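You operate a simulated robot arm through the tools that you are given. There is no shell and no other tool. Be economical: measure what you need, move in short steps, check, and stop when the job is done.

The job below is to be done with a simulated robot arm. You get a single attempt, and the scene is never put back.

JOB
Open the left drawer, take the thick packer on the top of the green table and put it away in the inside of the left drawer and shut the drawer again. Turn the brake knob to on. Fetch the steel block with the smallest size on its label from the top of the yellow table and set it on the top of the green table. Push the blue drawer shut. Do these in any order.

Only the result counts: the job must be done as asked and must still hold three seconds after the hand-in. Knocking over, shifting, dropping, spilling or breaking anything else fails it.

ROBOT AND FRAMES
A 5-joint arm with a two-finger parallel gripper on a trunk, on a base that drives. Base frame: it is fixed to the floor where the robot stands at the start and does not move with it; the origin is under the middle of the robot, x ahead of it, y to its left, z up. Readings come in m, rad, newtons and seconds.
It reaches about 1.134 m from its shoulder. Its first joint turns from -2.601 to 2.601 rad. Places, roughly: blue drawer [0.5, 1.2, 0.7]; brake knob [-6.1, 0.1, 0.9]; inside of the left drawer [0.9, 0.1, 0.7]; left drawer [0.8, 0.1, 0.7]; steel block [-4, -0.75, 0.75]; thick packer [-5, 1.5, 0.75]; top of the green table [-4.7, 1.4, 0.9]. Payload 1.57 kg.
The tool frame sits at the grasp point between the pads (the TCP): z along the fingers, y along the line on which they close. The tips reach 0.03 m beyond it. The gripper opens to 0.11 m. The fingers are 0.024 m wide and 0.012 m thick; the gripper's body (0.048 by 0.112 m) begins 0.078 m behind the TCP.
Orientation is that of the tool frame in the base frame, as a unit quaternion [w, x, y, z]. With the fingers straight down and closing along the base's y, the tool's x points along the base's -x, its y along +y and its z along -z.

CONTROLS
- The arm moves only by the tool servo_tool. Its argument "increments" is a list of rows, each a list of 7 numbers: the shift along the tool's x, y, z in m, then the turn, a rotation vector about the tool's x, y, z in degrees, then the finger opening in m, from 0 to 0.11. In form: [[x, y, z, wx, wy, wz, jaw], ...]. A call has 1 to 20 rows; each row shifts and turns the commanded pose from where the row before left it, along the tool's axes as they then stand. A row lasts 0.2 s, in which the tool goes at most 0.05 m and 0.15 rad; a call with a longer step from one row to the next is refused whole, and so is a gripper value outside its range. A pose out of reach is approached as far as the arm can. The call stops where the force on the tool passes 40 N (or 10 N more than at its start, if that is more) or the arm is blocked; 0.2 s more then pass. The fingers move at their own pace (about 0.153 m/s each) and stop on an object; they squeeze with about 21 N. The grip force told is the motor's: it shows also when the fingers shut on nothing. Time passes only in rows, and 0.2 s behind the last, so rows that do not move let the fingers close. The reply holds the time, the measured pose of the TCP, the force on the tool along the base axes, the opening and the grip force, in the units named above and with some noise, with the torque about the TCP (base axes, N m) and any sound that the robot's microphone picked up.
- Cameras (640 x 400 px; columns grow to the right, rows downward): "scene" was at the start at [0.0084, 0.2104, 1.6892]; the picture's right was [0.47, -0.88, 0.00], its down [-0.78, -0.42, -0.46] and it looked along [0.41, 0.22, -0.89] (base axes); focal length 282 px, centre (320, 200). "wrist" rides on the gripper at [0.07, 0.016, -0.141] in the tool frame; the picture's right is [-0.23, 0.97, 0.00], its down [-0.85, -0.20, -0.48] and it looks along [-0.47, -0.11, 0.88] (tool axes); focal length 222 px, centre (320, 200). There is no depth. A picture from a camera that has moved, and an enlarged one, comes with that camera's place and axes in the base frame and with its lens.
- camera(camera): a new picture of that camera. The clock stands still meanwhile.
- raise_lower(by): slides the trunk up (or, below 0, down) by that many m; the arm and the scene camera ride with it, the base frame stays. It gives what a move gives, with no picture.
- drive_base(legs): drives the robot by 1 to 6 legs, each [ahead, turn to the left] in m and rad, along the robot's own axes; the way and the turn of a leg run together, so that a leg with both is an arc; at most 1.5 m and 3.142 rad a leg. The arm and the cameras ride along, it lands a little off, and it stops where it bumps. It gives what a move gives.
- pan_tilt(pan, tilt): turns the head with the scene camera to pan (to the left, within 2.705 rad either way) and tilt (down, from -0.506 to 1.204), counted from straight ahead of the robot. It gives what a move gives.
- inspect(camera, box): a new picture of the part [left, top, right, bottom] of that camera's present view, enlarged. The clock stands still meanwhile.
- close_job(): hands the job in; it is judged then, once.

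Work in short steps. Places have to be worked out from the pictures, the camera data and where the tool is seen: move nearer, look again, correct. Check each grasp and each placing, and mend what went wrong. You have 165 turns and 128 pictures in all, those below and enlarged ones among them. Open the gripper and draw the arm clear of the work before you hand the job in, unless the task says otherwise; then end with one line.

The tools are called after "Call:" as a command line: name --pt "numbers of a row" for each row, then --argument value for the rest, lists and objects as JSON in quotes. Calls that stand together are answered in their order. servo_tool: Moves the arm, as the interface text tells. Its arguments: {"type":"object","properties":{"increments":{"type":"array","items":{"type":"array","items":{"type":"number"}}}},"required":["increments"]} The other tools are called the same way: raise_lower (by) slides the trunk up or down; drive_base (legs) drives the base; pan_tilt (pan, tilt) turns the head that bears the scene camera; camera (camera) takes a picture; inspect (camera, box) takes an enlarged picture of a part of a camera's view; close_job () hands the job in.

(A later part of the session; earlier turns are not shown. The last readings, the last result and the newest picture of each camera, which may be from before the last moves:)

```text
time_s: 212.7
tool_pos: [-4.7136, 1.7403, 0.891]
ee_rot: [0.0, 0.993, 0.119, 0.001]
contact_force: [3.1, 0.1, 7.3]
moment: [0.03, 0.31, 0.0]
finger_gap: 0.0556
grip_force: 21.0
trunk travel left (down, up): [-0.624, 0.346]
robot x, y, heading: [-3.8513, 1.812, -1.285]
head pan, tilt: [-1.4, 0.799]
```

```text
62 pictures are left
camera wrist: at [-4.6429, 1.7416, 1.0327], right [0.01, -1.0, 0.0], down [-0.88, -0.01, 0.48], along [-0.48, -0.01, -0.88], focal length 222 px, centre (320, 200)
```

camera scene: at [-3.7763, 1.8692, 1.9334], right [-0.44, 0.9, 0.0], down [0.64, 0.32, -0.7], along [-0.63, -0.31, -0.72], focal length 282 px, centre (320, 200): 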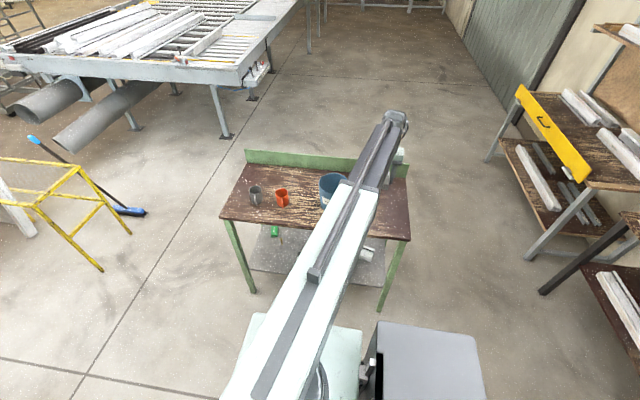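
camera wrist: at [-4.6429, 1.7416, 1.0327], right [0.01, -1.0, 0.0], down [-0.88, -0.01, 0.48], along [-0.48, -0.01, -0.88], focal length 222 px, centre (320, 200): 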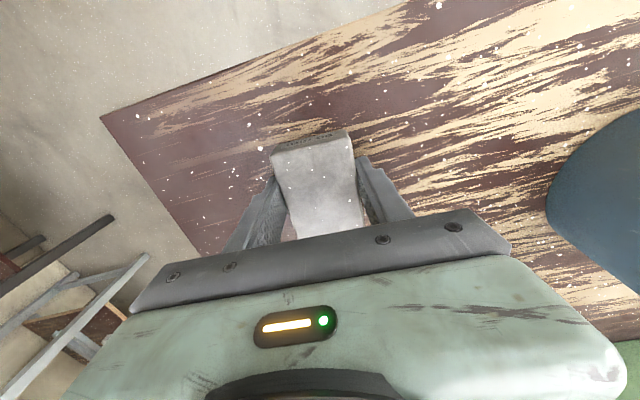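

Block rests on the table (top ≈0.857). Release and rise.

Call:
servo_tool --pt "0 0 0 0 0 0 0.08" --pt "0 0 0 0 0 0 0.08" --pt "0 0 0 0 0 0 0.08" --pt "0 0 0 0 0 0 0.08"

Call:
raise_lower --by 0.2

Call:
camera --camera "wrist"

Call:
inspect --camera "scene" --box '[300, 90, 460, 220]'

```text
time_s: 213.7
tool_pos: [-4.7144, 1.739, 0.8904]
ee_rot: [0.0, 0.993, 0.12, 0.0]
contact_force: [-0.3, 0.6, 0.6]
moment: [-0.01, -0.02, 0.01]
finger_gap: 0.0798
grip_force: 0.2
trunk travel left (down, up): [-0.624, 0.346]
robot x, y, heading: [-3.853, 1.811, -1.288]
head pan, tilt: [-1.4, 0.799]
```

```text
time_s: 215.8
tool_pos: [-4.714, 1.7404, 1.09]
ee_rot: [0.0, 0.993, 0.121, 0.001]
contact_force: [0.1, -0.6, 0.2]
moment: [-0.01, -0.01, 0.0]
finger_gap: 0.0797
grip_force: 0.1
trunk travel left (down, up): [-0.824, 0.146]
robot x, y, heading: [-3.8552, 1.8129, -1.285]
head pan, tilt: [-1.4, 0.799]
```

```text
61 pictures are left
camera wrist: at [-4.6438, 1.7415, 1.232], right [0.01, -1.0, 0.0], down [-0.88, -0.01, 0.48], along [-0.48, -0.01, -0.88], focal length 222 px, centre (320, 200)
```

wrist: 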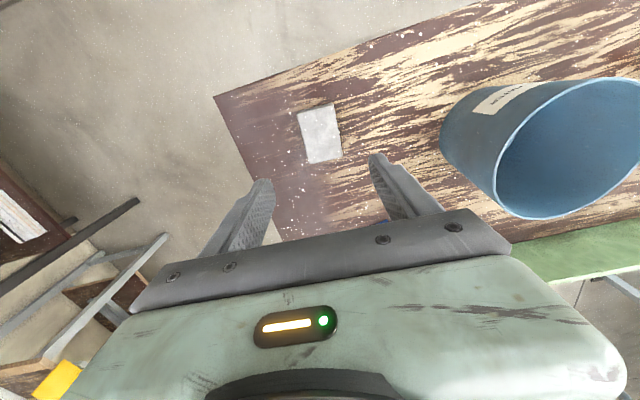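

```text
3.08 times, centred on (380, 155) of scene
camera zoom: at [-3.7757, 1.8687, 1.8074], right [-0.44, 0.9, 0.0], down [0.64, 0.32, -0.7], along [-0.63, -0.31, -0.72], focal length 867 px, centre (135, 338)
```

zoom: 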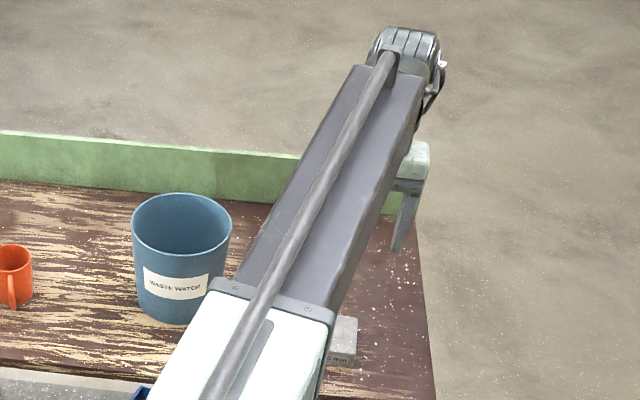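

Block placed on the green table. Now raise and look at the conveyor end where the brake knob should be.

Call:
raise_lower --by 0.14

Call:
pan_tilt --pan -1.6 --tilt 0.5

Call:
camera --camera "scene"

```text
time_s: 217.5
tool_pos: [-4.7149, 1.7409, 1.2305]
ee_rot: [0.0, 0.993, 0.12, 0.001]
contact_force: [1.0, -0.5, -0.7]
moment: [0.02, 0.02, 0.02]
finger_gap: 0.0799
grip_force: 0.0
trunk travel left (down, up): [-0.964, 0.006]
robot x, y, heading: [-3.8533, 1.8128, -1.284]
head pan, tilt: [-1.4, 0.799]
```

```text
time_s: 218.3
tool_pos: [-4.7155, 1.7405, 1.2307]
ee_rot: [0.0, 0.993, 0.12, 0.0]
contact_force: [-0.8, -0.1, 0.1]
moment: [0.01, -0.01, 0.02]
finger_gap: 0.0801
grip_force: 0.0
trunk travel left (down, up): [-0.964, 0.006]
robot x, y, heading: [-3.8552, 1.8109, -1.288]
head pan, tilt: [-1.6, 0.499]
```

```text
59 pictures are left
camera scene: at [-3.7913, 1.8812, 1.9733], right [-0.25, 0.97, 0.0], down [0.46, 0.12, -0.88], along [-0.85, -0.22, -0.48], focal length 282 px, centre (320, 200)
```

scene: 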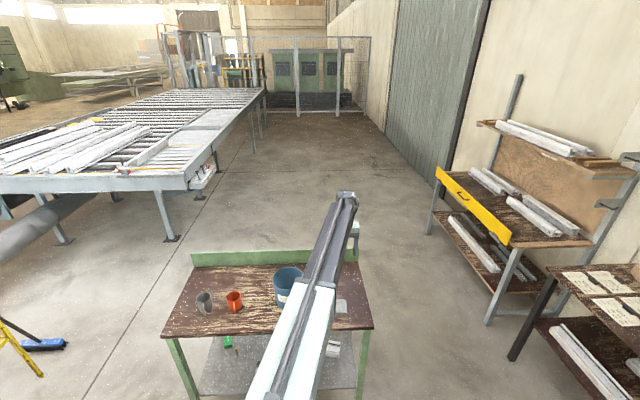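

Call:
inspect --camera "scene" --box '[90, 120, 250, 220]'

```text
4.00 times, centred on (170, 170) of scene
camera zoom: at [-3.7913, 1.8812, 1.9733], right [-0.25, 0.97, 0.0], down [0.46, 0.12, -0.88], along [-0.85, -0.22, -0.48], focal length 1127 px, centre (920, 320)
```

zoom: 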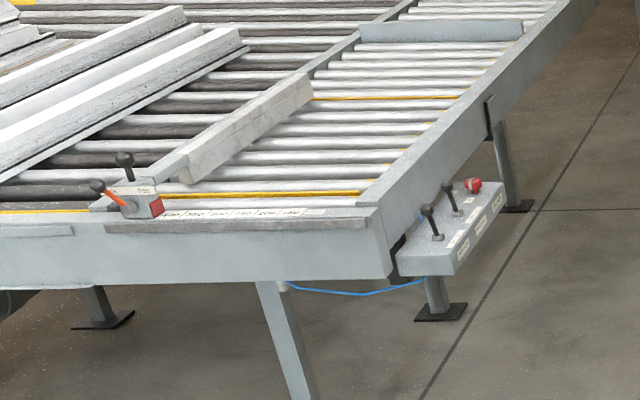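

Call:
inspect --camera "scene" --box '[185, 158, 220, 192]'

```text
11.76 times, centred on (202, 175) of scene
camera zoom: at [-3.7913, 1.8812, 1.9733], right [-0.25, 0.97, 0.0], down [0.46, 0.12, -0.88], along [-0.85, -0.22, -0.48], focal length 3315 px, centre (1702, 494)
```

zoom: 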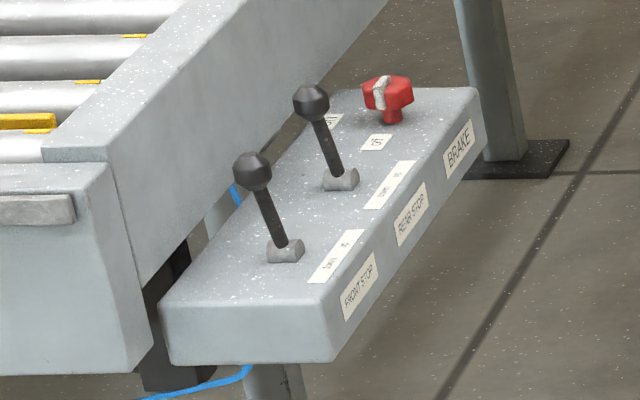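

The red brake knob sits on top of the control box, vertical axis, at ≈(−6.06,0.13). First swing the arm back to the front of the robot (reverse of before).

Call:
servo_tool --pt "0.005 0.045 0 0 0 0 0.08" --pt "0.005 0.045 0 0 0 0 0.08" --pt "0.005 0.045 0 0 0 0 0.08" --pt "0.005 0.045 0 0 0 0 0.08" --pt "0.005 0.045 0 0 0 0 0.08" --pt "0.005 0.045 0 0 0 0 0.08" --pt "0.005 0.045 0 0 0 0 0.08" --pt "0.005 0.045 0 0 0 0 0.08" --pt "0.022 0.044 0 0 0 0 0.08" --pt "0.022 0.044 0 0 0 0 0.08" --pt "0.022 0.044 0 0 0 0 0.08" --pt "0.022 0.044 0 0 0 0 0.08" --pt "0.022 0.044 0 0 0 0 0.08" --pt "0.022 0.044 0 0 0 0 0.08" --pt "0.022 0.044 0 0 0 0 0.08" --pt "0.022 0.044 0 0 0 0 0.08"

Call:
servo_tool --pt "0.045 0.019 0 0 0 0 0.08" --pt "0.045 0.019 0 0 0 0 0.08" --pt "0.045 0.019 0 0 0 0 0.08" --pt "0.045 0.019 0 0 0 0 0.08" --pt "0.045 0.019 0 0 0 0 0.08" --pt "0.045 0.019 0 0 0 0 0.08" --pt "0.045 0.019 0 0 0 0 0.08" --pt "0.045 0.019 0 0 0 0 0.08" --pt "0.045 0.019 0 0 0 0 0.08" --pt "0.045 0.015 0 0 0 0 0.08" --pt "0.045 0.01 0 0 0 0 0.08" --pt "0.045 0.01 0 0 0 0 0.08" --pt "0.045 0 0 0 0 0 0.08"

```text
time_s: 221.7
tool_pos: [-4.3356, 1.1005, 1.2289]
ee_rot: [0.0, 0.993, 0.12, 0.001]
contact_force: [-0.3, 0.3, 0.1]
moment: [0.0, 0.0, 0.0]
finger_gap: 0.08
grip_force: 0.0
out of reach, approached as far as the arm can: row 11, 13
trunk travel left (down, up): [-0.964, 0.006]
robot x, y, heading: [-3.855, 1.8132, -1.286]
head pan, tilt: [-1.6, 0.499]
```

```text
time_s: 224.5
tool_pos: [-3.7143, 1.0387, 1.2287]
ee_rot: [0.001, 0.993, 0.12, 0.0]
contact_force: [-0.4, -1.1, -0.8]
moment: [-0.04, 0.02, 0.04]
finger_gap: 0.0799
grip_force: 0.1
trunk travel left (down, up): [-0.964, 0.006]
robot x, y, heading: [-3.8551, 1.8107, -1.282]
head pan, tilt: [-1.6, 0.499]
```

Arm is ahead now. Drive to the gap between the yellow and green tables and head for the control box.

Call:
drive_base --legs '[[0, -0.12], [1.23, 0], [0, -1.44], [0.9, 0]]'

Call:
pan_tilt --pan 0.0 --tilt 0.5

Call:
camera --camera "scene"

```text
time_s: 239.3
tool_pos: [-5.3001, 0.2577, 1.2304]
ee_rot: [0.001, 0.776, -0.631, 0.001]
contact_force: [0.1, 0.4, -0.6]
moment: [0.01, 0.0, -0.02]
finger_gap: 0.0802
grip_force: 0.1
trunk travel left (down, up): [-0.964, 0.006]
robot x, y, heading: [-4.5212, 0.3704, -2.903]
head pan, tilt: [-1.6, 0.499]
```

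```text
time_s: 241.0
tool_pos: [-5.2986, 0.2571, 1.2305]
ee_rot: [0.0, 0.775, -0.632, 0.0]
contact_force: [0.2, 0.0, 0.5]
moment: [0.01, -0.04, 0.01]
finger_gap: 0.0801
grip_force: 0.0
trunk travel left (down, up): [-0.964, 0.006]
robot x, y, heading: [-4.5212, 0.3725, -2.9]
head pan, tilt: [0.0, 0.499]
```

```text
56 pictures are left
camera scene: at [-4.5251, 0.1941, 1.9734], right [-0.24, 0.97, 0.0], down [0.46, 0.12, -0.88], along [-0.85, -0.21, -0.48], focal length 282 px, centre (320, 200)
```

scene: 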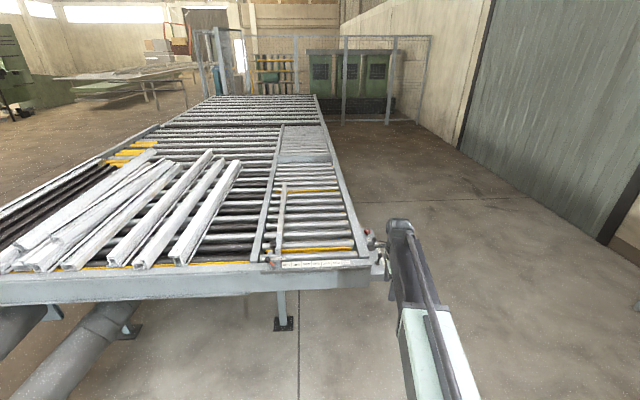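

Call:
inspect --camera "scene" --box '[330, 210, 430, 310]'

Call:
camera --camera "wrist"

```text
4.00 times, centred on (380, 260) of scene
camera zoom: at [-4.5251, 0.1941, 1.9734], right [-0.24, 0.97, 0.0], down [0.46, 0.12, -0.88], along [-0.85, -0.21, -0.48], focal length 1127 px, centre (80, -40)
```

zoom: 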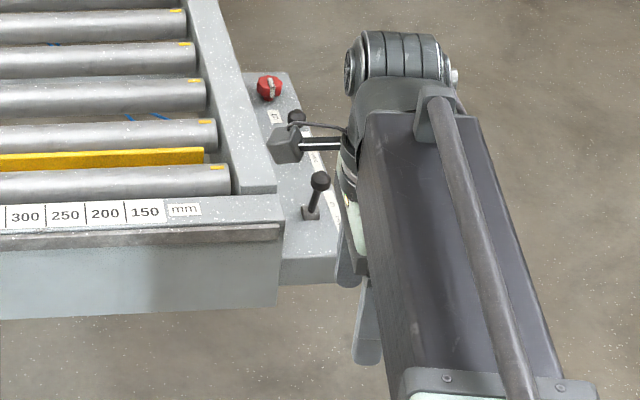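

```text
54 pictures are left
camera wrist: at [-5.3017, 0.1863, 1.3721], right [-1.0, 0.02, 0.0], down [0.02, 0.88, 0.48], along [0.01, 0.48, -0.88], focal length 222 px, centre (320, 200)
```

wrist: 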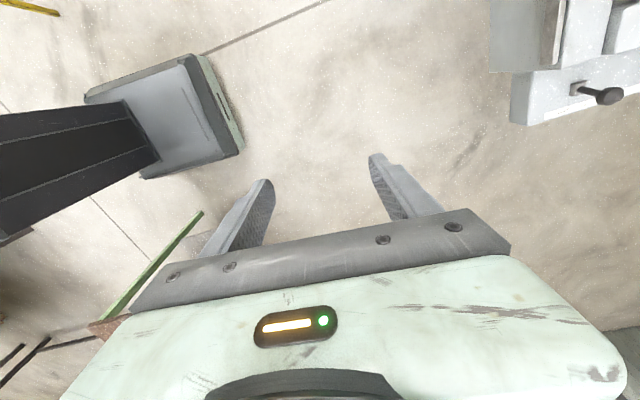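

Knob triangulates to ≈(−6.07,0.13,0.905). Drive 0.7 m nearer and look again from above with the wrist camera.

Call:
drive_base --legs '[[0.7, 0]]'

Call:
camera --camera "wrist"

Call:
pan_tilt --pan 0.0 --tilt 0.85

Call:
inspect --camera "scene" --box '[280, 70, 440, 210]'

```text
time_s: 244.9
tool_pos: [-6.0058, 0.0914, 1.23]
ee_rot: [0.0, 0.772, -0.635, 0.001]
contact_force: [-0.5, -0.5, 0.2]
moment: [-0.01, 0.0, -0.01]
finger_gap: 0.0801
grip_force: 0.0
trunk travel left (down, up): [-0.964, 0.006]
robot x, y, heading: [-5.2268, 0.1943, -2.907]
head pan, tilt: [0.0, 0.499]
```

```text
53 pictures are left
camera wrist: at [-6.0091, 0.0206, 1.3718], right [-1.0, 0.03, 0.0], down [0.03, 0.88, 0.48], along [0.02, 0.48, -0.88], focal length 222 px, centre (320, 200)
```

wrist: 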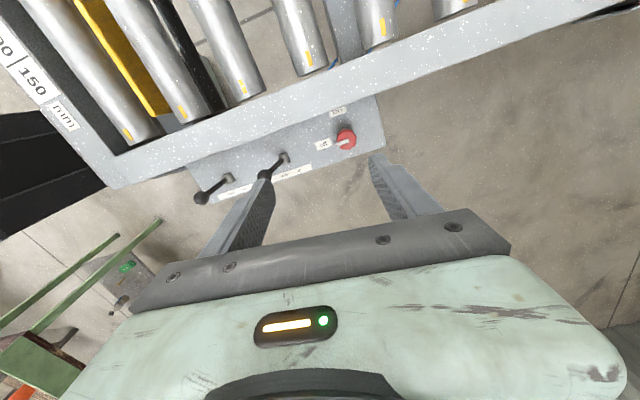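

```text
time_s: 245.8
tool_pos: [-6.0056, 0.0909, 1.23]
ee_rot: [0.0, 0.773, -0.635, 0.001]
contact_force: [-0.1, 0.3, 0.0]
moment: [-0.02, -0.02, 0.02]
finger_gap: 0.08
grip_force: 0.1
trunk travel left (down, up): [-0.964, 0.006]
robot x, y, heading: [-5.2274, 0.198, -2.905]
head pan, tilt: [0.0, 0.85]
```

```text
2.86 times, centred on (360, 140) of scene
camera zoom: at [-5.22, 0.0243, 1.9435], right [-0.23, 0.97, 0.0], down [0.73, 0.17, -0.66], along [-0.64, -0.15, -0.75], focal length 805 px, centre (206, 371)
```

zoom: 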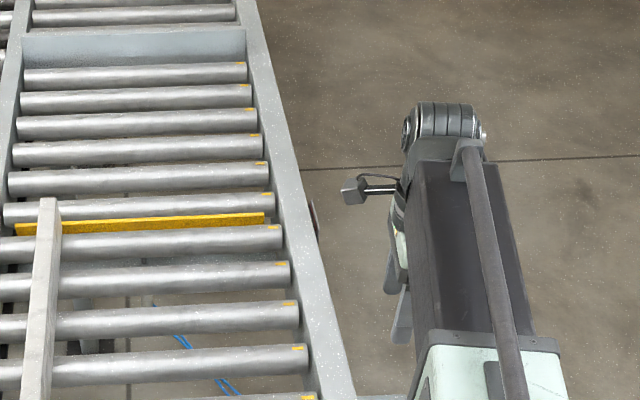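

Zoom on the knob and its labels with the wrist camera.

Call:
inspect --camera "wrist" --box '[300, 95, 380, 165]'

```text
5.71 times, centred on (340, 130) of wrist
camera zoom: at [-6.0087, 0.0207, 1.372], right [-1.0, 0.03, 0.0], down [0.03, 0.88, 0.48], along [0.02, 0.48, -0.88], focal length 1269 px, centre (206, 600)
```

zoom: 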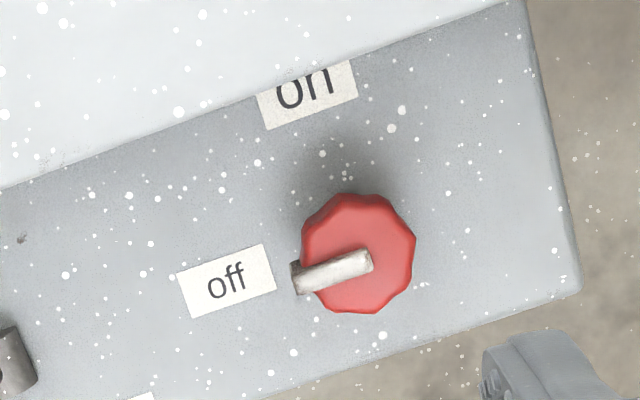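

Pointer is at "off" and "on" is 90° clockwise seen from above (= +wz). Knob top ≈(−6.057,0.131,0.912), Ø≈40 mm. Centre over it and lower to z≈0.99.

Call:
servo_tool --pt "-0.0245 0.021 0 0 0 0 0.07" --pt "-0.0245 0.021 0 0 0 0 0.07" --pt "0 0 0 0 0 0 0.07"

Call:
raise_lower --by -0.22

Call:
camera --camera "wrist"

```text
time_s: 246.6
tool_pos: [-6.0567, 0.1316, 1.2302]
ee_rot: [0.0, 0.773, -0.634, 0.001]
contact_force: [-0.5, -0.2, -0.5]
moment: [0.0, 0.02, -0.02]
finger_gap: 0.07
grip_force: 0.0
trunk travel left (down, up): [-0.964, 0.006]
robot x, y, heading: [-5.2259, 0.1976, -2.905]
head pan, tilt: [0.0, 0.85]
```

```text
time_s: 248.9
tool_pos: [-6.0561, 0.1318, 1.0104]
ee_rot: [0.001, 0.772, -0.635, 0.001]
contact_force: [0.5, -0.5, -0.2]
moment: [0.0, 0.01, 0.01]
finger_gap: 0.0702
grip_force: 0.0
trunk travel left (down, up): [-0.744, 0.226]
robot x, y, heading: [-5.227, 0.1942, -2.909]
head pan, tilt: [0.0, 0.85]
```

```text
50 pictures are left
camera wrist: at [-6.06, 0.0614, 1.1521], right [-1.0, 0.03, 0.0], down [0.03, 0.88, 0.48], along [0.02, 0.48, -0.88], focal length 222 px, centre (320, 200)
```

wrist: 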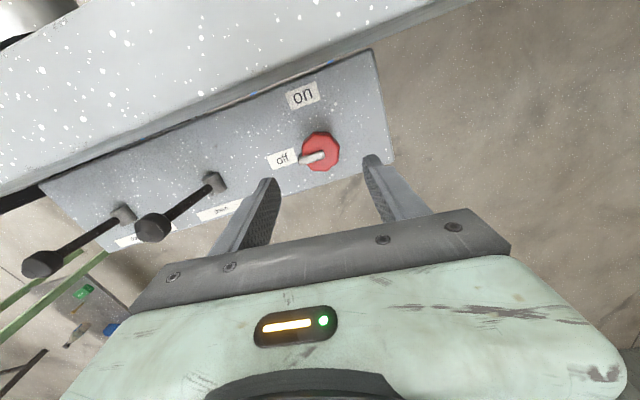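

Well centred. Lower 9 cm so the tips flank the knob.

Call:
raise_lower --by -0.092

Call:
camera --camera "wrist"

```text
time_s: 250.0
tool_pos: [-6.0554, 0.1318, 0.9254]
ee_rot: [0.001, 0.773, -0.635, -0.001]
contact_force: [-4.1, -2.0, 37.4]
moment: [0.24, -1.27, -0.01]
finger_gap: 0.0664
grip_force: 0.0
trunk travel left (down, up): [-0.656, 0.314]
robot x, y, heading: [-5.2298, 0.2001, -2.909]
head pan, tilt: [0.0, 0.85]
stopped: the force on the tool passed its limit at 51 N (the readings are from after the stop); the commanded pose is now the measured one
```

```text
49 pictures are left
camera wrist: at [-6.0581, 0.0615, 1.0667], right [-1.0, 0.03, 0.0], down [0.03, 0.88, 0.48], along [0.01, 0.48, -0.88], focal length 222 px, centre (320, 200)
```

wrist: 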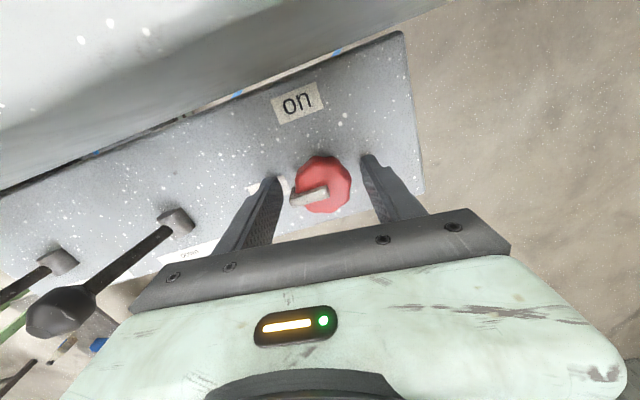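

Tips touched the box top (z≈0.895). Rise 7 mm, then close on the knob.

Call:
raise_lower --by 0.009

Call:
servo_tool --pt "0 0 0 0 0 0 0.02" --pt "0 0 0 0 0 0 0.02" --pt "0 0 0 0 0 0 0.02" --pt "0 0 0 0 0 0 0.02"

Call:
camera --camera "wrist"

```text
time_s: 250.6
tool_pos: [-6.0579, 0.1322, 0.9309]
ee_rot: [0.0, 0.773, -0.635, 0.001]
contact_force: [0.0, -0.3, -0.2]
moment: [0.03, 0.0, -0.02]
finger_gap: 0.07
grip_force: 0.1
trunk travel left (down, up): [-0.665, 0.305]
robot x, y, heading: [-5.2301, 0.1965, -2.906]
head pan, tilt: [0.0, 0.85]
```

```text
time_s: 251.6
tool_pos: [-6.0557, 0.1329, 0.931]
ee_rot: [0.0, 0.773, -0.635, 0.001]
contact_force: [27.5, 4.2, -24.9]
moment: [0.23, 1.0, 0.11]
finger_gap: 0.0442
grip_force: 45.1
trunk travel left (down, up): [-0.665, 0.305]
robot x, y, heading: [-5.2234, 0.1976, -2.91]
head pan, tilt: [0.0, 0.85]
```

```text
48 pictures are left
camera wrist: at [-6.0595, 0.0618, 1.0729], right [-1.0, 0.03, 0.0], down [0.03, 0.88, 0.48], along [0.02, 0.48, -0.88], focal length 222 px, centre (320, 200)
```

wrist: 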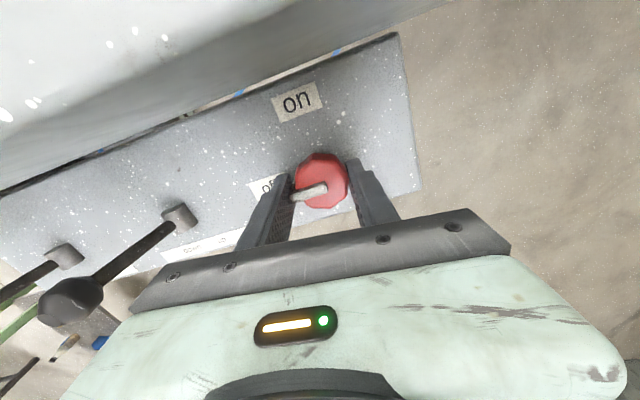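

Knob clamped, slightly off-centre (27 N toward +x). Ease 3 mm that way, then turn clockwise 24° and check.

Call:
servo_tool --pt "0 -0.003 0 0 0 0 0.02" --pt "0 0 0 0 0 6 0.02" --pt "0 0 0 0 0 6 0.02" --pt "0 0 0 0 0 6 0.02" --pt "0 0 0 0 0 6 0.02" --pt "0 0 0 0 0 0 0.02"

Call:
camera --camera "wrist"

```text
time_s: 253.0
tool_pos: [-6.0549, 0.1315, 0.9324]
ee_rot: [-0.001, -0.623, 0.782, -0.001]
contact_force: [3.4, -7.2, -2.5]
moment: [0.44, 0.61, 0.06]
finger_gap: 0.0438
grip_force: 44.7
trunk travel left (down, up): [-0.665, 0.305]
robot x, y, heading: [-5.2217, 0.1942, -2.907]
head pan, tilt: [0.0, 0.85]
```

```text
47 pictures are left
camera wrist: at [-6.0864, 0.0681, 1.0731], right [-0.9, 0.44, 0.0], down [0.38, 0.79, 0.48], along [0.21, 0.43, -0.88], focal length 222 px, centre (320, 200)
```

wrist: 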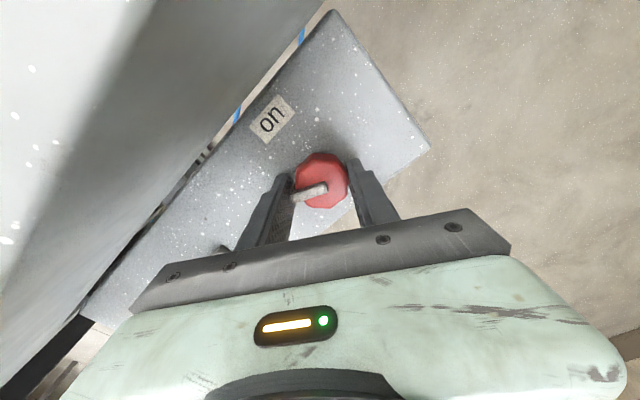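

The knob turns with the gripper. Continue by 36°.

Call:
servo_tool --pt "0 0 0 0 0 6 0.02" --pt "0 0 0 0 0 6 0.02" --pt "0 0 0 0 0 6 0.02" --pt "0 0 0 0 0 6 0.02" --pt "0 0 0 0 0 6 0.02" --pt "0 0 0 0 0 6 0.02"

Call:
camera --camera "wrist"

```text
time_s: 254.4
tool_pos: [-6.0526, 0.1295, 0.9311]
ee_rot: [0.001, -0.352, 0.936, -0.002]
contact_force: [12.9, -32.2, -8.4]
moment: [0.64, 0.41, 0.13]
finger_gap: 0.044
grip_force: 45.0
trunk travel left (down, up): [-0.665, 0.305]
robot x, y, heading: [-5.2301, 0.1962, -2.908]
head pan, tilt: [0.0, 0.85]
```

```text
46 pictures are left
camera wrist: at [-6.1172, 0.0966, 1.073], right [-0.47, 0.88, 0.0], down [0.77, 0.41, 0.48], along [0.42, 0.22, -0.88], focal length 222 px, centre (320, 200)
```

wrist: 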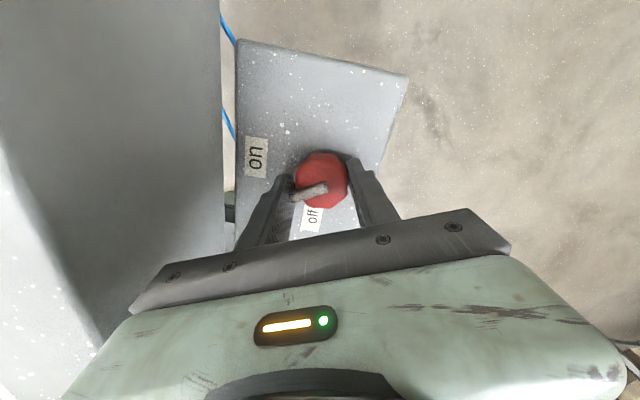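

60° done; ease off the side force and turn the remaining 30°.

Call:
servo_tool --pt "0.0013 -0.0038 0 0 0 0 0.02" --pt "0 0 0 0 0 6 0.02" --pt "0 0 0 0 0 6 0.02" --pt "0 -0.001 0 0 0 6 0.02" --pt "0 0 0 0 0 6 0.02" --pt "0 0 0 0 0 6 0.02" --pt "0 0 0 0 0 0 0.02"

Call:
camera --camera "wrist"

```text
time_s: 256.0
tool_pos: [-6.0539, 0.1272, 0.9312]
ee_rot: [-0.001, -0.101, 0.995, -0.001]
contact_force: [-9.3, -16.9, 9.9]
moment: [0.64, 0.99, 0.09]
finger_gap: 0.0441
grip_force: 45.2
trunk travel left (down, up): [-0.665, 0.305]
robot x, y, heading: [-5.2277, 0.1968, -2.911]
head pan, tilt: [0.0, 0.85]
```

```text
45 pictures are left
camera wrist: at [-6.1251, 0.1299, 1.0731], right [0.03, 1.0, 0.0], down [0.88, -0.02, 0.48], along [0.48, -0.01, -0.88], focal length 222 px, centre (320, 200)
```

wrist: 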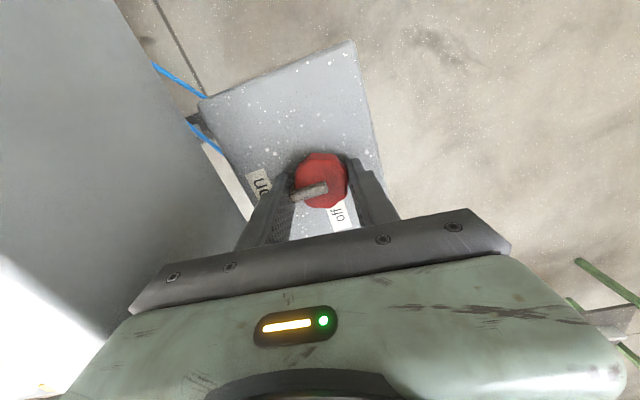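

90° turned; pointer faces "on". Release, rise and check.

Call:
servo_tool --pt "0 0 0 0 0 0 0.058" --pt "0 0 0 0 0 0 0.058" --pt "0 0 0 0 0 0 0.058"

Call:
raise_lower --by 0.2

Call:
inspect --camera "wrist" --box '[240, 70, 400, 190]'

```text
time_s: 256.8
tool_pos: [-6.0533, 0.1292, 0.9309]
ee_rot: [0.001, -0.101, 0.995, 0.0]
contact_force: [-0.5, 0.6, 0.0]
moment: [-0.03, 0.02, -0.03]
finger_gap: 0.058
grip_force: 0.1
trunk travel left (down, up): [-0.665, 0.305]
robot x, y, heading: [-5.2256, 0.1962, -2.909]
head pan, tilt: [0.0, 0.85]
```

```text
time_s: 259.0
tool_pos: [-6.0528, 0.1294, 1.1302]
ee_rot: [0.0, -0.101, 0.995, -0.001]
contact_force: [1.0, -0.6, 0.4]
moment: [0.0, -0.02, 0.03]
finger_gap: 0.0581
grip_force: 0.1
trunk travel left (down, up): [-0.865, 0.105]
robot x, y, heading: [-5.2249, 0.198, -2.91]
head pan, tilt: [0.0, 0.85]
```

```text
3.33 times, centred on (320, 130) of wrist
camera zoom: at [-6.125, 0.1318, 1.2729], right [0.03, 1.0, 0.0], down [0.88, -0.02, 0.48], along [0.48, -0.01, -0.88], focal length 740 px, centre (320, 433)
```

zoom: 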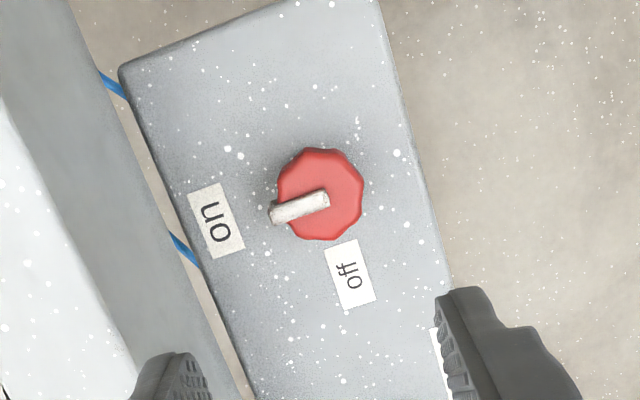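

Brake knob is on "on". Raise, back off a little, and drive round behind the green table to face the packer from its backsplash side.

Call:
raise_lower --by 0.1

Call:
drive_base --legs '[[-0.12, 0], [0, -1.293], [1.29, 0], [0, -1.78]]'

Call:
pan_tilt --pan 0.0 --tilt 0.9

Call:
camera --camera "scene"

Call:
camera --camera "wrist"

```text
time_s: 260.3
tool_pos: [-6.0523, 0.1293, 1.2306]
ee_rot: [0.0, -0.102, 0.995, -0.002]
contact_force: [0.2, 0.0, -1.3]
moment: [0.01, 0.02, -0.02]
finger_gap: 0.058
grip_force: 0.1
trunk travel left (down, up): [-0.965, 0.005]
robot x, y, heading: [-5.2277, 0.1967, -2.908]
head pan, tilt: [0.0, 0.85]
```

```text
time_s: 275.4
tool_pos: [-4.8234, 1.4459, 1.231]
ee_rot: [-0.001, 0.997, 0.078, 0.0]
contact_force: [0.5, 0.4, -0.7]
moment: [0.05, 0.04, 0.0]
finger_gap: 0.0581
grip_force: 0.0
trunk travel left (down, up): [-0.965, 0.005]
robot x, y, heading: [-5.663, 1.4568, 0.2]
head pan, tilt: [0.0, 0.85]
```

```text
time_s: 276.0
tool_pos: [-4.8248, 1.4457, 1.2307]
ee_rot: [-0.001, 0.997, 0.079, 0.0]
contact_force: [0.7, 0.5, -0.3]
moment: [-0.04, 0.0, 0.0]
finger_gap: 0.058
grip_force: 0.0
trunk travel left (down, up): [-0.965, 0.005]
robot x, y, heading: [-5.659, 1.4544, 0.2]
head pan, tilt: [0.0, 0.901]
```

```text
43 pictures are left
camera scene: at [-5.6627, 1.6268, 1.9405], right [0.2, -0.98, 0.0], down [-0.77, -0.16, -0.62], along [0.61, 0.12, -0.78], focal length 282 px, centre (320, 200)
```

scene: 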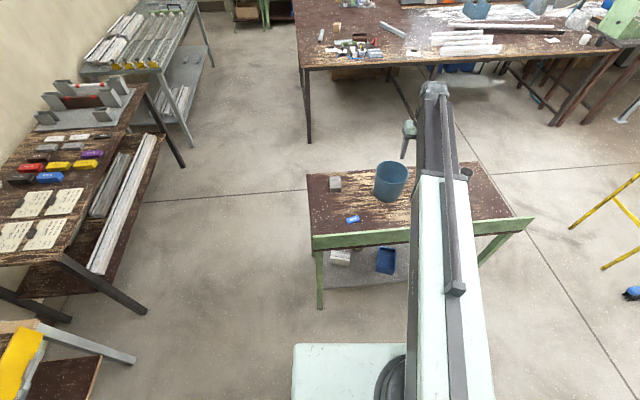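

```text
42 pictures are left
camera wrist: at [-4.7532, 1.4412, 1.3729], right [-0.07, -1.0, 0.0], down [-0.88, 0.06, 0.48], along [-0.48, 0.04, -0.88], focal length 222 px, centre (320, 200)
```

wrist: 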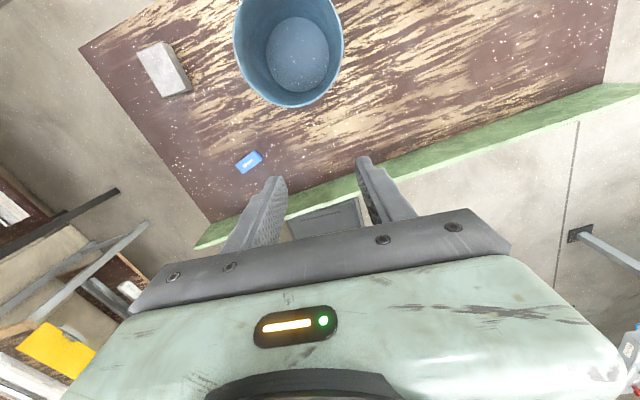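

Packer at ≈(−4.91,1.625). Zoom for its label, orientation and size.

Call:
inspect --camera "wrist" --box '[209, 137, 289, 187]'

Call:
inspect --camera "scene" --box '[312, 194, 392, 244]'

```text
8.00 times, centred on (249, 162) of wrist
camera zoom: at [-4.7532, 1.4412, 1.3729], right [-0.07, -1.0, 0.0], down [-0.88, 0.06, 0.48], along [-0.48, 0.04, -0.88], focal length 1777 px, centre (888, 504)
```

zoom: 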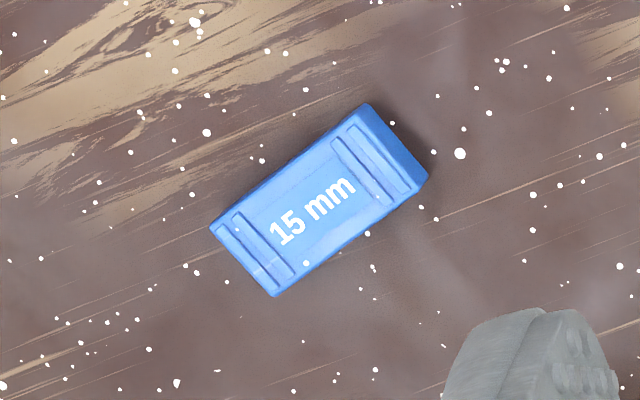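

```text
8.00 times, centred on (352, 219) of scene
camera zoom: at [-5.6627, 1.6268, 1.9405], right [0.2, -0.98, 0.0], down [-0.77, -0.16, -0.62], along [0.61, 0.12, -0.78], focal length 2254 px, centre (64, 48)
```

zoom: 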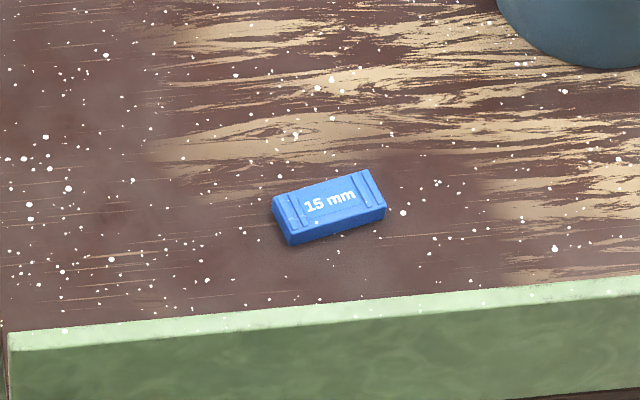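

Packer is 15 mm thick, ~26–30 mm wide, long axis heading ≈2.13. Move over it and spin +67° to close across its width.

Call:
servo_tool --pt "-0.0114 -0.038 0 0 0 0 0.07" --pt "-0.0114 -0.038 0 0 0 0 0.07" --pt "-0.0114 -0.038 0 0 0 0 0.07" --pt "-0.0114 -0.038 0 0 0 0 0.07" --pt "-0.0114 -0.038 0 0 0 0 0.07" --pt "0 0 0 0 0 7.45 0.07" --pt "0 0 0 0 0 7.45 0.07" --pt "0 0 0 0 0 7.45 0.07" --pt "0 0 0 0 0 7.45 0.07" --pt "0 0 0 0 0 7.45 0.07" --pt "0 0 0 0 0 7.45 0.07" --pt "0 0 0 0 0 7.45 0.07" --pt "0 0 0 0 0 7.45 0.07" --pt "0 0 0 0 0 7.45 0.07"

Call:
raise_lower --by -0.22

Call:
camera --camera "wrist"

```text
time_s: 279.0
tool_pos: [-4.9015, 1.5146, 1.2319]
ee_rot: [-0.008, 0.995, 0.098, 0.0]
contact_force: [-0.3, -0.6, -0.3]
moment: [-0.04, -0.02, 0.02]
finger_gap: 0.0699
grip_force: 0.1
out of reach, approached as far as the arm can: row 2, 3, 4, 5, 6, 7, 8, 9, 10, 11, 12, 13, 14
trunk travel left (down, up): [-0.965, 0.005]
robot x, y, heading: [-5.6547, 1.4519, 0.202]
head pan, tilt: [0.0, 0.901]
```

```text
time_s: 281.4
tool_pos: [-4.902, 1.5143, 1.0107]
ee_rot: [-0.008, 0.995, 0.098, 0.0]
contact_force: [-0.5, 0.6, 0.0]
moment: [-0.03, 0.0, 0.01]
finger_gap: 0.07
grip_force: 0.0
trunk travel left (down, up): [-0.745, 0.225]
robot x, y, heading: [-5.6605, 1.4571, 0.196]
head pan, tilt: [0.0, 0.901]
```

```text
39 pictures are left
camera wrist: at [-4.8304, 1.5106, 1.153], right [-0.03, -1.0, -0.02], down [-0.88, 0.02, 0.48], along [-0.48, 0.03, -0.88], focal length 222 px, centre (320, 200)
```

wrist: 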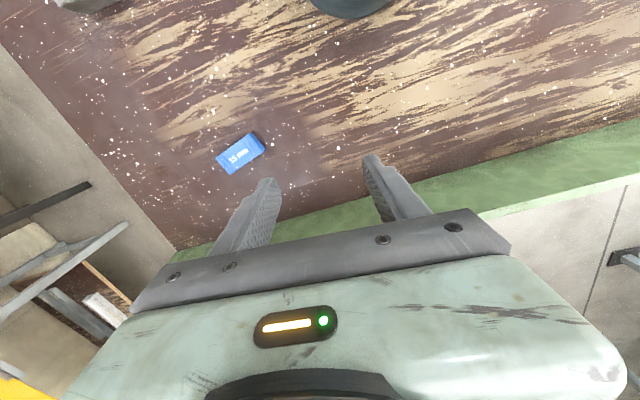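

Target radius is inside the arm's minimum; raise, back the base 0.1 m and redo.

Call:
raise_lower --by 0.1

Call:
drive_base --legs '[[-0.11, 0]]'

```text
time_s: 282.7
tool_pos: [-4.9011, 1.5149, 1.1108]
ee_rot: [-0.008, 0.995, 0.099, 0.0]
contact_force: [0.1, -0.7, -0.5]
moment: [0.03, 0.02, 0.02]
finger_gap: 0.0702
grip_force: 0.1
trunk travel left (down, up): [-0.845, 0.125]
robot x, y, heading: [-5.6592, 1.4531, 0.203]
head pan, tilt: [0.0, 0.901]
```

```text
time_s: 283.9
tool_pos: [-5.0088, 1.4932, 1.1115]
ee_rot: [-0.008, 0.995, 0.098, 0.001]
contact_force: [-0.5, 1.3, -0.2]
moment: [-0.03, -0.02, 0.0]
finger_gap: 0.0701
grip_force: 0.1
trunk travel left (down, up): [-0.845, 0.125]
robot x, y, heading: [-5.7684, 1.4329, 0.198]
head pan, tilt: [0.0, 0.901]
```

Call:
servo_tool --pt "0.031 -0.0275 0 0 0 0 0.07" --pt "0.031 -0.0275 0 0 0 0 0.07" --pt "0.031 -0.0275 0 0 0 0 0.07" --pt "0.031 -0.0275 0 0 0 0 0.07" --pt "0 0 0 0 0 7.7 0.07" --pt "0 0 0 0 0 7.7 0.07" --pt "0 0 0 0 0 7.7 0.07" --pt "0 0 0 0 0 7.7 0.07" --pt "0 0 0 0 0 7.7 0.07" --pt "0 0 0 0 0 7.7 0.07" --pt "0 0 0 0 0 7.7 0.07" --pt "0 0 0 0 0 7.7 0.07" --pt "0 0 0 0 0 7.7 0.07"

Call:
camera --camera "wrist"

```text
time_s: 286.7
tool_pos: [-4.8992, 1.5346, 1.1116]
ee_rot: [-0.013, 0.993, 0.119, 0.001]
contact_force: [1.4, -1.1, 0.3]
moment: [0.0, -0.02, 0.02]
finger_gap: 0.0697
grip_force: 0.0
out of reach, approached as far as the arm can: row 1, 2, 3, 4, 5, 6, 7, 8, 9, 10, 11, 12, 13
trunk travel left (down, up): [-0.845, 0.125]
robot x, y, heading: [-5.7668, 1.4338, 0.199]
head pan, tilt: [0.0, 0.901]
```

```text
38 pictures are left
camera wrist: at [-4.8281, 1.5319, 1.2529], right [0.01, -1.0, -0.03], down [-0.88, -0.02, 0.48], along [-0.48, 0.02, -0.88], focal length 222 px, centre (320, 200)
```

wrist: 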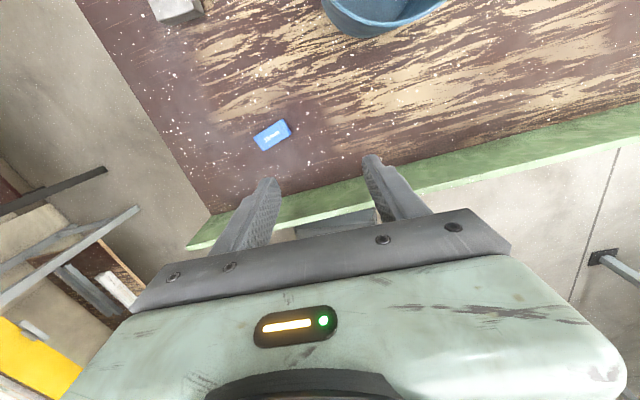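

It's the wrist spin that is at its limit; rotate the other way instead (−108°), which gives the same closing line.

Call:
servo_tool --pt "0 0 0 0 0 -7.73 0.07" --pt "0 0 0 0 0 -7.73 0.07" --pt "0 0 0 0 0 -7.73 0.07" --pt "0 0 0 0 0 -7.73 0.07" --pt "0 0 0 0 0 -7.73 0.07" --pt "0 0 0 0 0 -7.73 0.07" --pt "0 0 0 0 0 -7.73 0.07" --pt "0 0 0 0 0 -7.73 0.07" --pt "0 0 0 0 0 -7.73 0.07" --pt "0 0 0 0 0 -7.73 0.07" --pt "0 0 0 0 0 -7.73 0.07" --pt "0 0 0 0 0 -7.73 0.07" --pt "0 0 0 0 0 -7.73 0.07" --pt "0 0 0 0 0 -7.73 0.07"

```text
time_s: 289.7
tool_pos: [-4.8989, 1.533, 1.1109]
ee_rot: [-0.007, 0.485, 0.874, 0.011]
contact_force: [0.0, -0.2, 0.0]
moment: [0.01, 0.04, 0.0]
finger_gap: 0.0701
grip_force: 0.1
trunk travel left (down, up): [-0.845, 0.125]
robot x, y, heading: [-5.7655, 1.4349, 0.199]
head pan, tilt: [0.0, 0.901]
```

Call:
servo_tool --pt "0 0 0 0.7 -1.3 0 0.07" --pt "0.028 0.013 0 0 0 0 0.07" --pt "0.028 0.013 0 0 0 0 0.07" --pt "0.028 0.013 0 0 0 0 0.07" --pt "0 0 0 0 0 0 0.07"

Call:
raise_lower --by -0.12

Call:
camera --camera "wrist"

```text
time_s: 290.9
tool_pos: [-4.9097, 1.6225, 1.1119]
ee_rot: [-0.001, 0.487, 0.874, 0.0]
contact_force: [-0.2, 0.6, 0.0]
moment: [0.0, -0.02, 0.03]
finger_gap: 0.0701
grip_force: 0.0
trunk travel left (down, up): [-0.845, 0.125]
robot x, y, heading: [-5.7648, 1.4306, 0.203]
head pan, tilt: [0.0, 0.901]
```

```text
time_s: 292.4
tool_pos: [-4.9094, 1.6225, 0.991]
ee_rot: [-0.001, 0.486, 0.874, 0.0]
contact_force: [0.6, -0.1, -0.1]
moment: [-0.04, 0.01, -0.04]
finger_gap: 0.0699
grip_force: 0.1
trunk travel left (down, up): [-0.725, 0.245]
robot x, y, heading: [-5.7676, 1.4322, 0.202]
head pan, tilt: [0.0, 0.901]
```

```text
37 pictures are left
camera wrist: at [-4.9323, 1.6912, 1.1331], right [0.95, 0.32, 0.0], down [0.28, -0.83, 0.48], along [0.15, -0.45, -0.88], focal length 222 px, centre (320, 200)
```

wrist: 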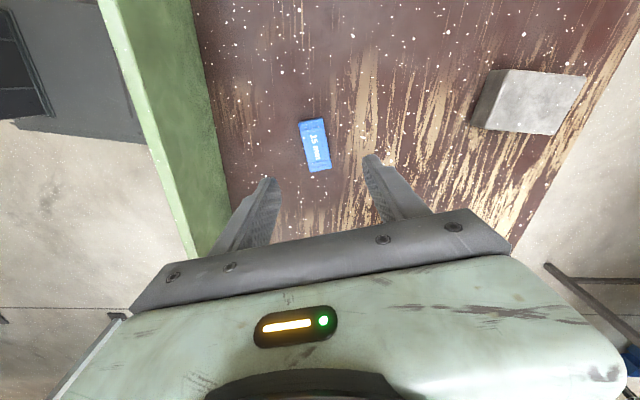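

Nicely aligned; shift ~7 mm, narrow the opening and lower.

Call:
servo_tool --pt "0.0067 -0.0058 0 0 0 0 0.055" --pt "0 0 0 0 0 0 0.055"

Call:
raise_lower --by -0.092

Call:
camera --camera "wrist"

```text
time_s: 293.0
tool_pos: [-4.9182, 1.6249, 0.991]
ee_rot: [-0.002, 0.486, 0.874, 0.0]
contact_force: [0.5, -0.4, 0.2]
moment: [0.0, 0.01, -0.03]
finger_gap: 0.0551
grip_force: 0.0
trunk travel left (down, up): [-0.725, 0.245]
robot x, y, heading: [-5.7648, 1.4331, 0.203]
head pan, tilt: [0.0, 0.901]
```

```text
time_s: 294.2
tool_pos: [-4.9179, 1.6262, 0.8994]
ee_rot: [-0.001, 0.486, 0.874, 0.001]
contact_force: [0.2, 0.9, -0.2]
moment: [0.01, -0.01, -0.01]
finger_gap: 0.0552
grip_force: 0.0
trunk travel left (down, up): [-0.633, 0.337]
robot x, y, heading: [-5.7648, 1.4296, 0.206]
head pan, tilt: [0.0, 0.901]
```

```text
36 pictures are left
camera wrist: at [-4.9413, 1.6933, 1.0411], right [0.95, 0.32, 0.0], down [0.28, -0.83, 0.48], along [0.15, -0.45, -0.88], focal length 222 px, centre (320, 200)
```

wrist: 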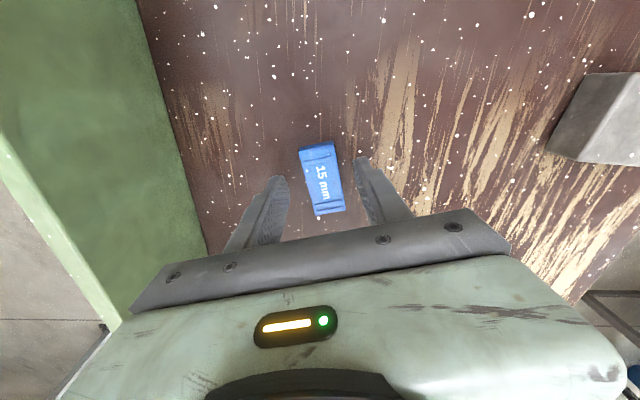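

Centred between the tips. Lower 8 mm more and close.

Call:
raise_lower --by -0.008

Call:
servo_tool --pt "0 0 0 0 0 0 0.01" --pt "0 0 0 0 0 0 0.01" --pt "0 0 0 0 0 0 0.01" --pt "0 0 0 0 0 0 0.01"

Call:
raise_lower --by 0.06

Call:
camera --camera "wrist"

```text
time_s: 294.8
tool_pos: [-4.9174, 1.6242, 0.8918]
ee_rot: [-0.001, 0.486, 0.874, 0.001]
contact_force: [-0.1, 0.0, -1.1]
moment: [-0.03, -0.02, -0.01]
finger_gap: 0.055
grip_force: 0.1
trunk travel left (down, up): [-0.625, 0.345]
robot x, y, heading: [-5.7685, 1.4318, 0.201]
head pan, tilt: [0.0, 0.901]
```

```text
time_s: 295.8
tool_pos: [-4.9175, 1.6258, 0.8908]
ee_rot: [0.0, 0.487, 0.874, 0.001]
contact_force: [-1.5, 0.2, -0.5]
moment: [-0.01, 0.0, -0.04]
finger_gap: 0.0263
grip_force: 21.1
trunk travel left (down, up): [-0.625, 0.345]
robot x, y, heading: [-5.768, 1.431, 0.198]
head pan, tilt: [0.0, 0.901]
```

```text
time_s: 296.8
tool_pos: [-4.9177, 1.6256, 0.9513]
ee_rot: [-0.001, 0.486, 0.874, 0.0]
contact_force: [0.5, 0.8, -0.5]
moment: [0.0, 0.0, 0.01]
finger_gap: 0.0268
grip_force: 20.7
trunk travel left (down, up): [-0.685, 0.285]
robot x, y, heading: [-5.7698, 1.4313, 0.201]
head pan, tilt: [0.0, 0.901]
```

```text
35 pictures are left
camera wrist: at [-4.9412, 1.6934, 1.093], right [0.95, 0.32, 0.0], down [0.28, -0.83, 0.48], along [0.15, -0.45, -0.88], focal length 222 px, centre (320, 200)
```

wrist: 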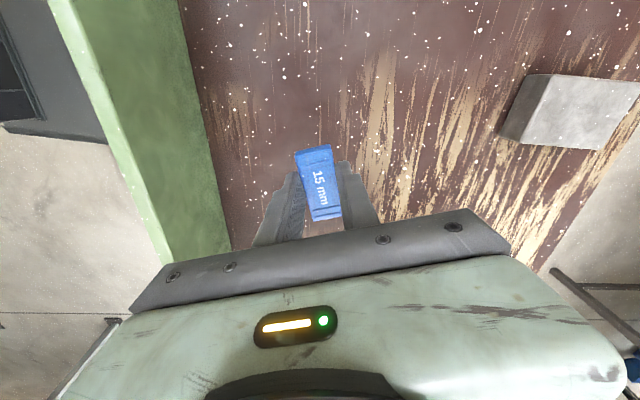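

Packer held firmly. Raise high, back away from the table and swing round its right-hand end towards the aisle.

Call:
raise_lower --by 0.28

Call:
drive_base --legs '[[-0.45, 0], [0, 0.82], [0.855, 0], [0, -0.72]]'

Call:
pan_tilt --pan 0.0 --tilt 0.6

Call:
camera --camera "scene"

```text
time_s: 299.6
tool_pos: [-4.9177, 1.625, 1.2307]
ee_rot: [-0.001, 0.487, 0.874, 0.001]
contact_force: [-0.3, 0.7, -0.5]
moment: [-0.02, -0.01, 0.01]
finger_gap: 0.0267
grip_force: 21.0
trunk travel left (down, up): [-0.965, 0.005]
robot x, y, heading: [-5.7637, 1.4319, 0.203]
head pan, tilt: [0.0, 0.901]
```

```text
time_s: 310.6
tool_pos: [-4.941, 2.3324, 1.2309]
ee_rot: [-0.001, 0.445, 0.895, 0.0]
contact_force: [0.1, 1.1, -1.0]
moment: [-0.02, 0.02, -0.01]
finger_gap: 0.0266
grip_force: 20.9
trunk travel left (down, up): [-0.965, 0.005]
robot x, y, heading: [-5.7766, 2.0856, 0.306]
head pan, tilt: [0.0, 0.901]
```

```text
time_s: 311.4
tool_pos: [-4.9429, 2.3323, 1.2324]
ee_rot: [-0.001, 0.446, 0.895, 0.001]
contact_force: [-0.1, -0.1, -0.4]
moment: [-0.01, -0.02, 0.0]
finger_gap: 0.0265
grip_force: 21.3
trunk travel left (down, up): [-0.965, 0.005]
robot x, y, heading: [-5.7765, 2.0866, 0.308]
head pan, tilt: [0.0, 0.6]
```

```text
34 pictures are left
camera scene: at [-5.7869, 2.2627, 1.9652], right [0.3, -0.95, 0.0], down [-0.54, -0.17, -0.82], along [0.79, 0.25, -0.57], focal length 282 px, centre (320, 200)
```

scene: 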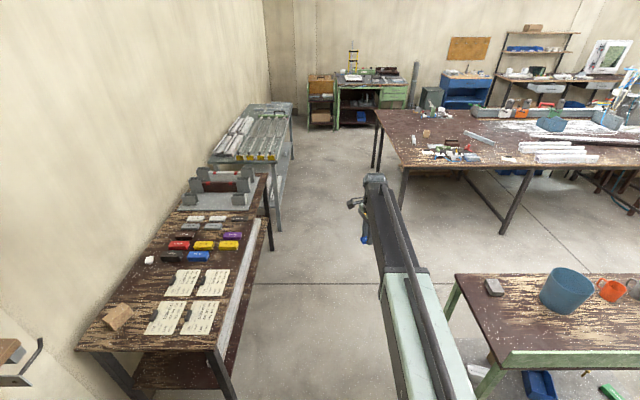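

Lined up with the aisle (t≈3.70, heading 0.307). Drive 3 m, check, then the rest.

Call:
drive_base --legs '[[1.5, 0], [1.5, 0]]'

```text
time_s: 325.9
tool_pos: [-2.0566, 3.2279, 1.2308]
ee_rot: [0.0, 0.442, 0.897, 0.001]
contact_force: [-0.1, -0.1, 0.4]
moment: [-0.01, 0.01, 0.01]
finger_gap: 0.0269
grip_force: 21.0
trunk travel left (down, up): [-0.965, 0.005]
robot x, y, heading: [-2.888, 2.9768, 0.309]
head pan, tilt: [0.0, 0.6]
```

Call:
drive_base --legs '[[1.44, 0], [0, -1.42]]'

Call:
camera --camera "scene"

```text
time_s: 336.9
tool_pos: [-1.1811, 2.6232, 1.2308]
ee_rot: [0.0, 0.933, 0.36, 0.001]
contact_force: [0.2, -0.6, -1.3]
moment: [0.02, -0.01, -0.01]
finger_gap: 0.0266
grip_force: 21.1
trunk travel left (down, up): [-0.965, 0.005]
robot x, y, heading: [-1.465, 3.449, -1.17]
head pan, tilt: [0.0, 0.6]
```

```text
33 pictures are left
camera scene: at [-1.2916, 3.4747, 1.9653], right [-0.92, -0.39, 0.0], down [-0.22, 0.52, -0.82], along [0.32, -0.76, -0.57], focal length 282 px, centre (320, 200)
```

scene: 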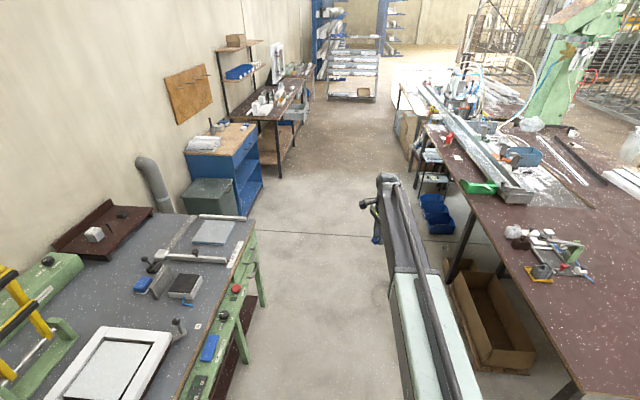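

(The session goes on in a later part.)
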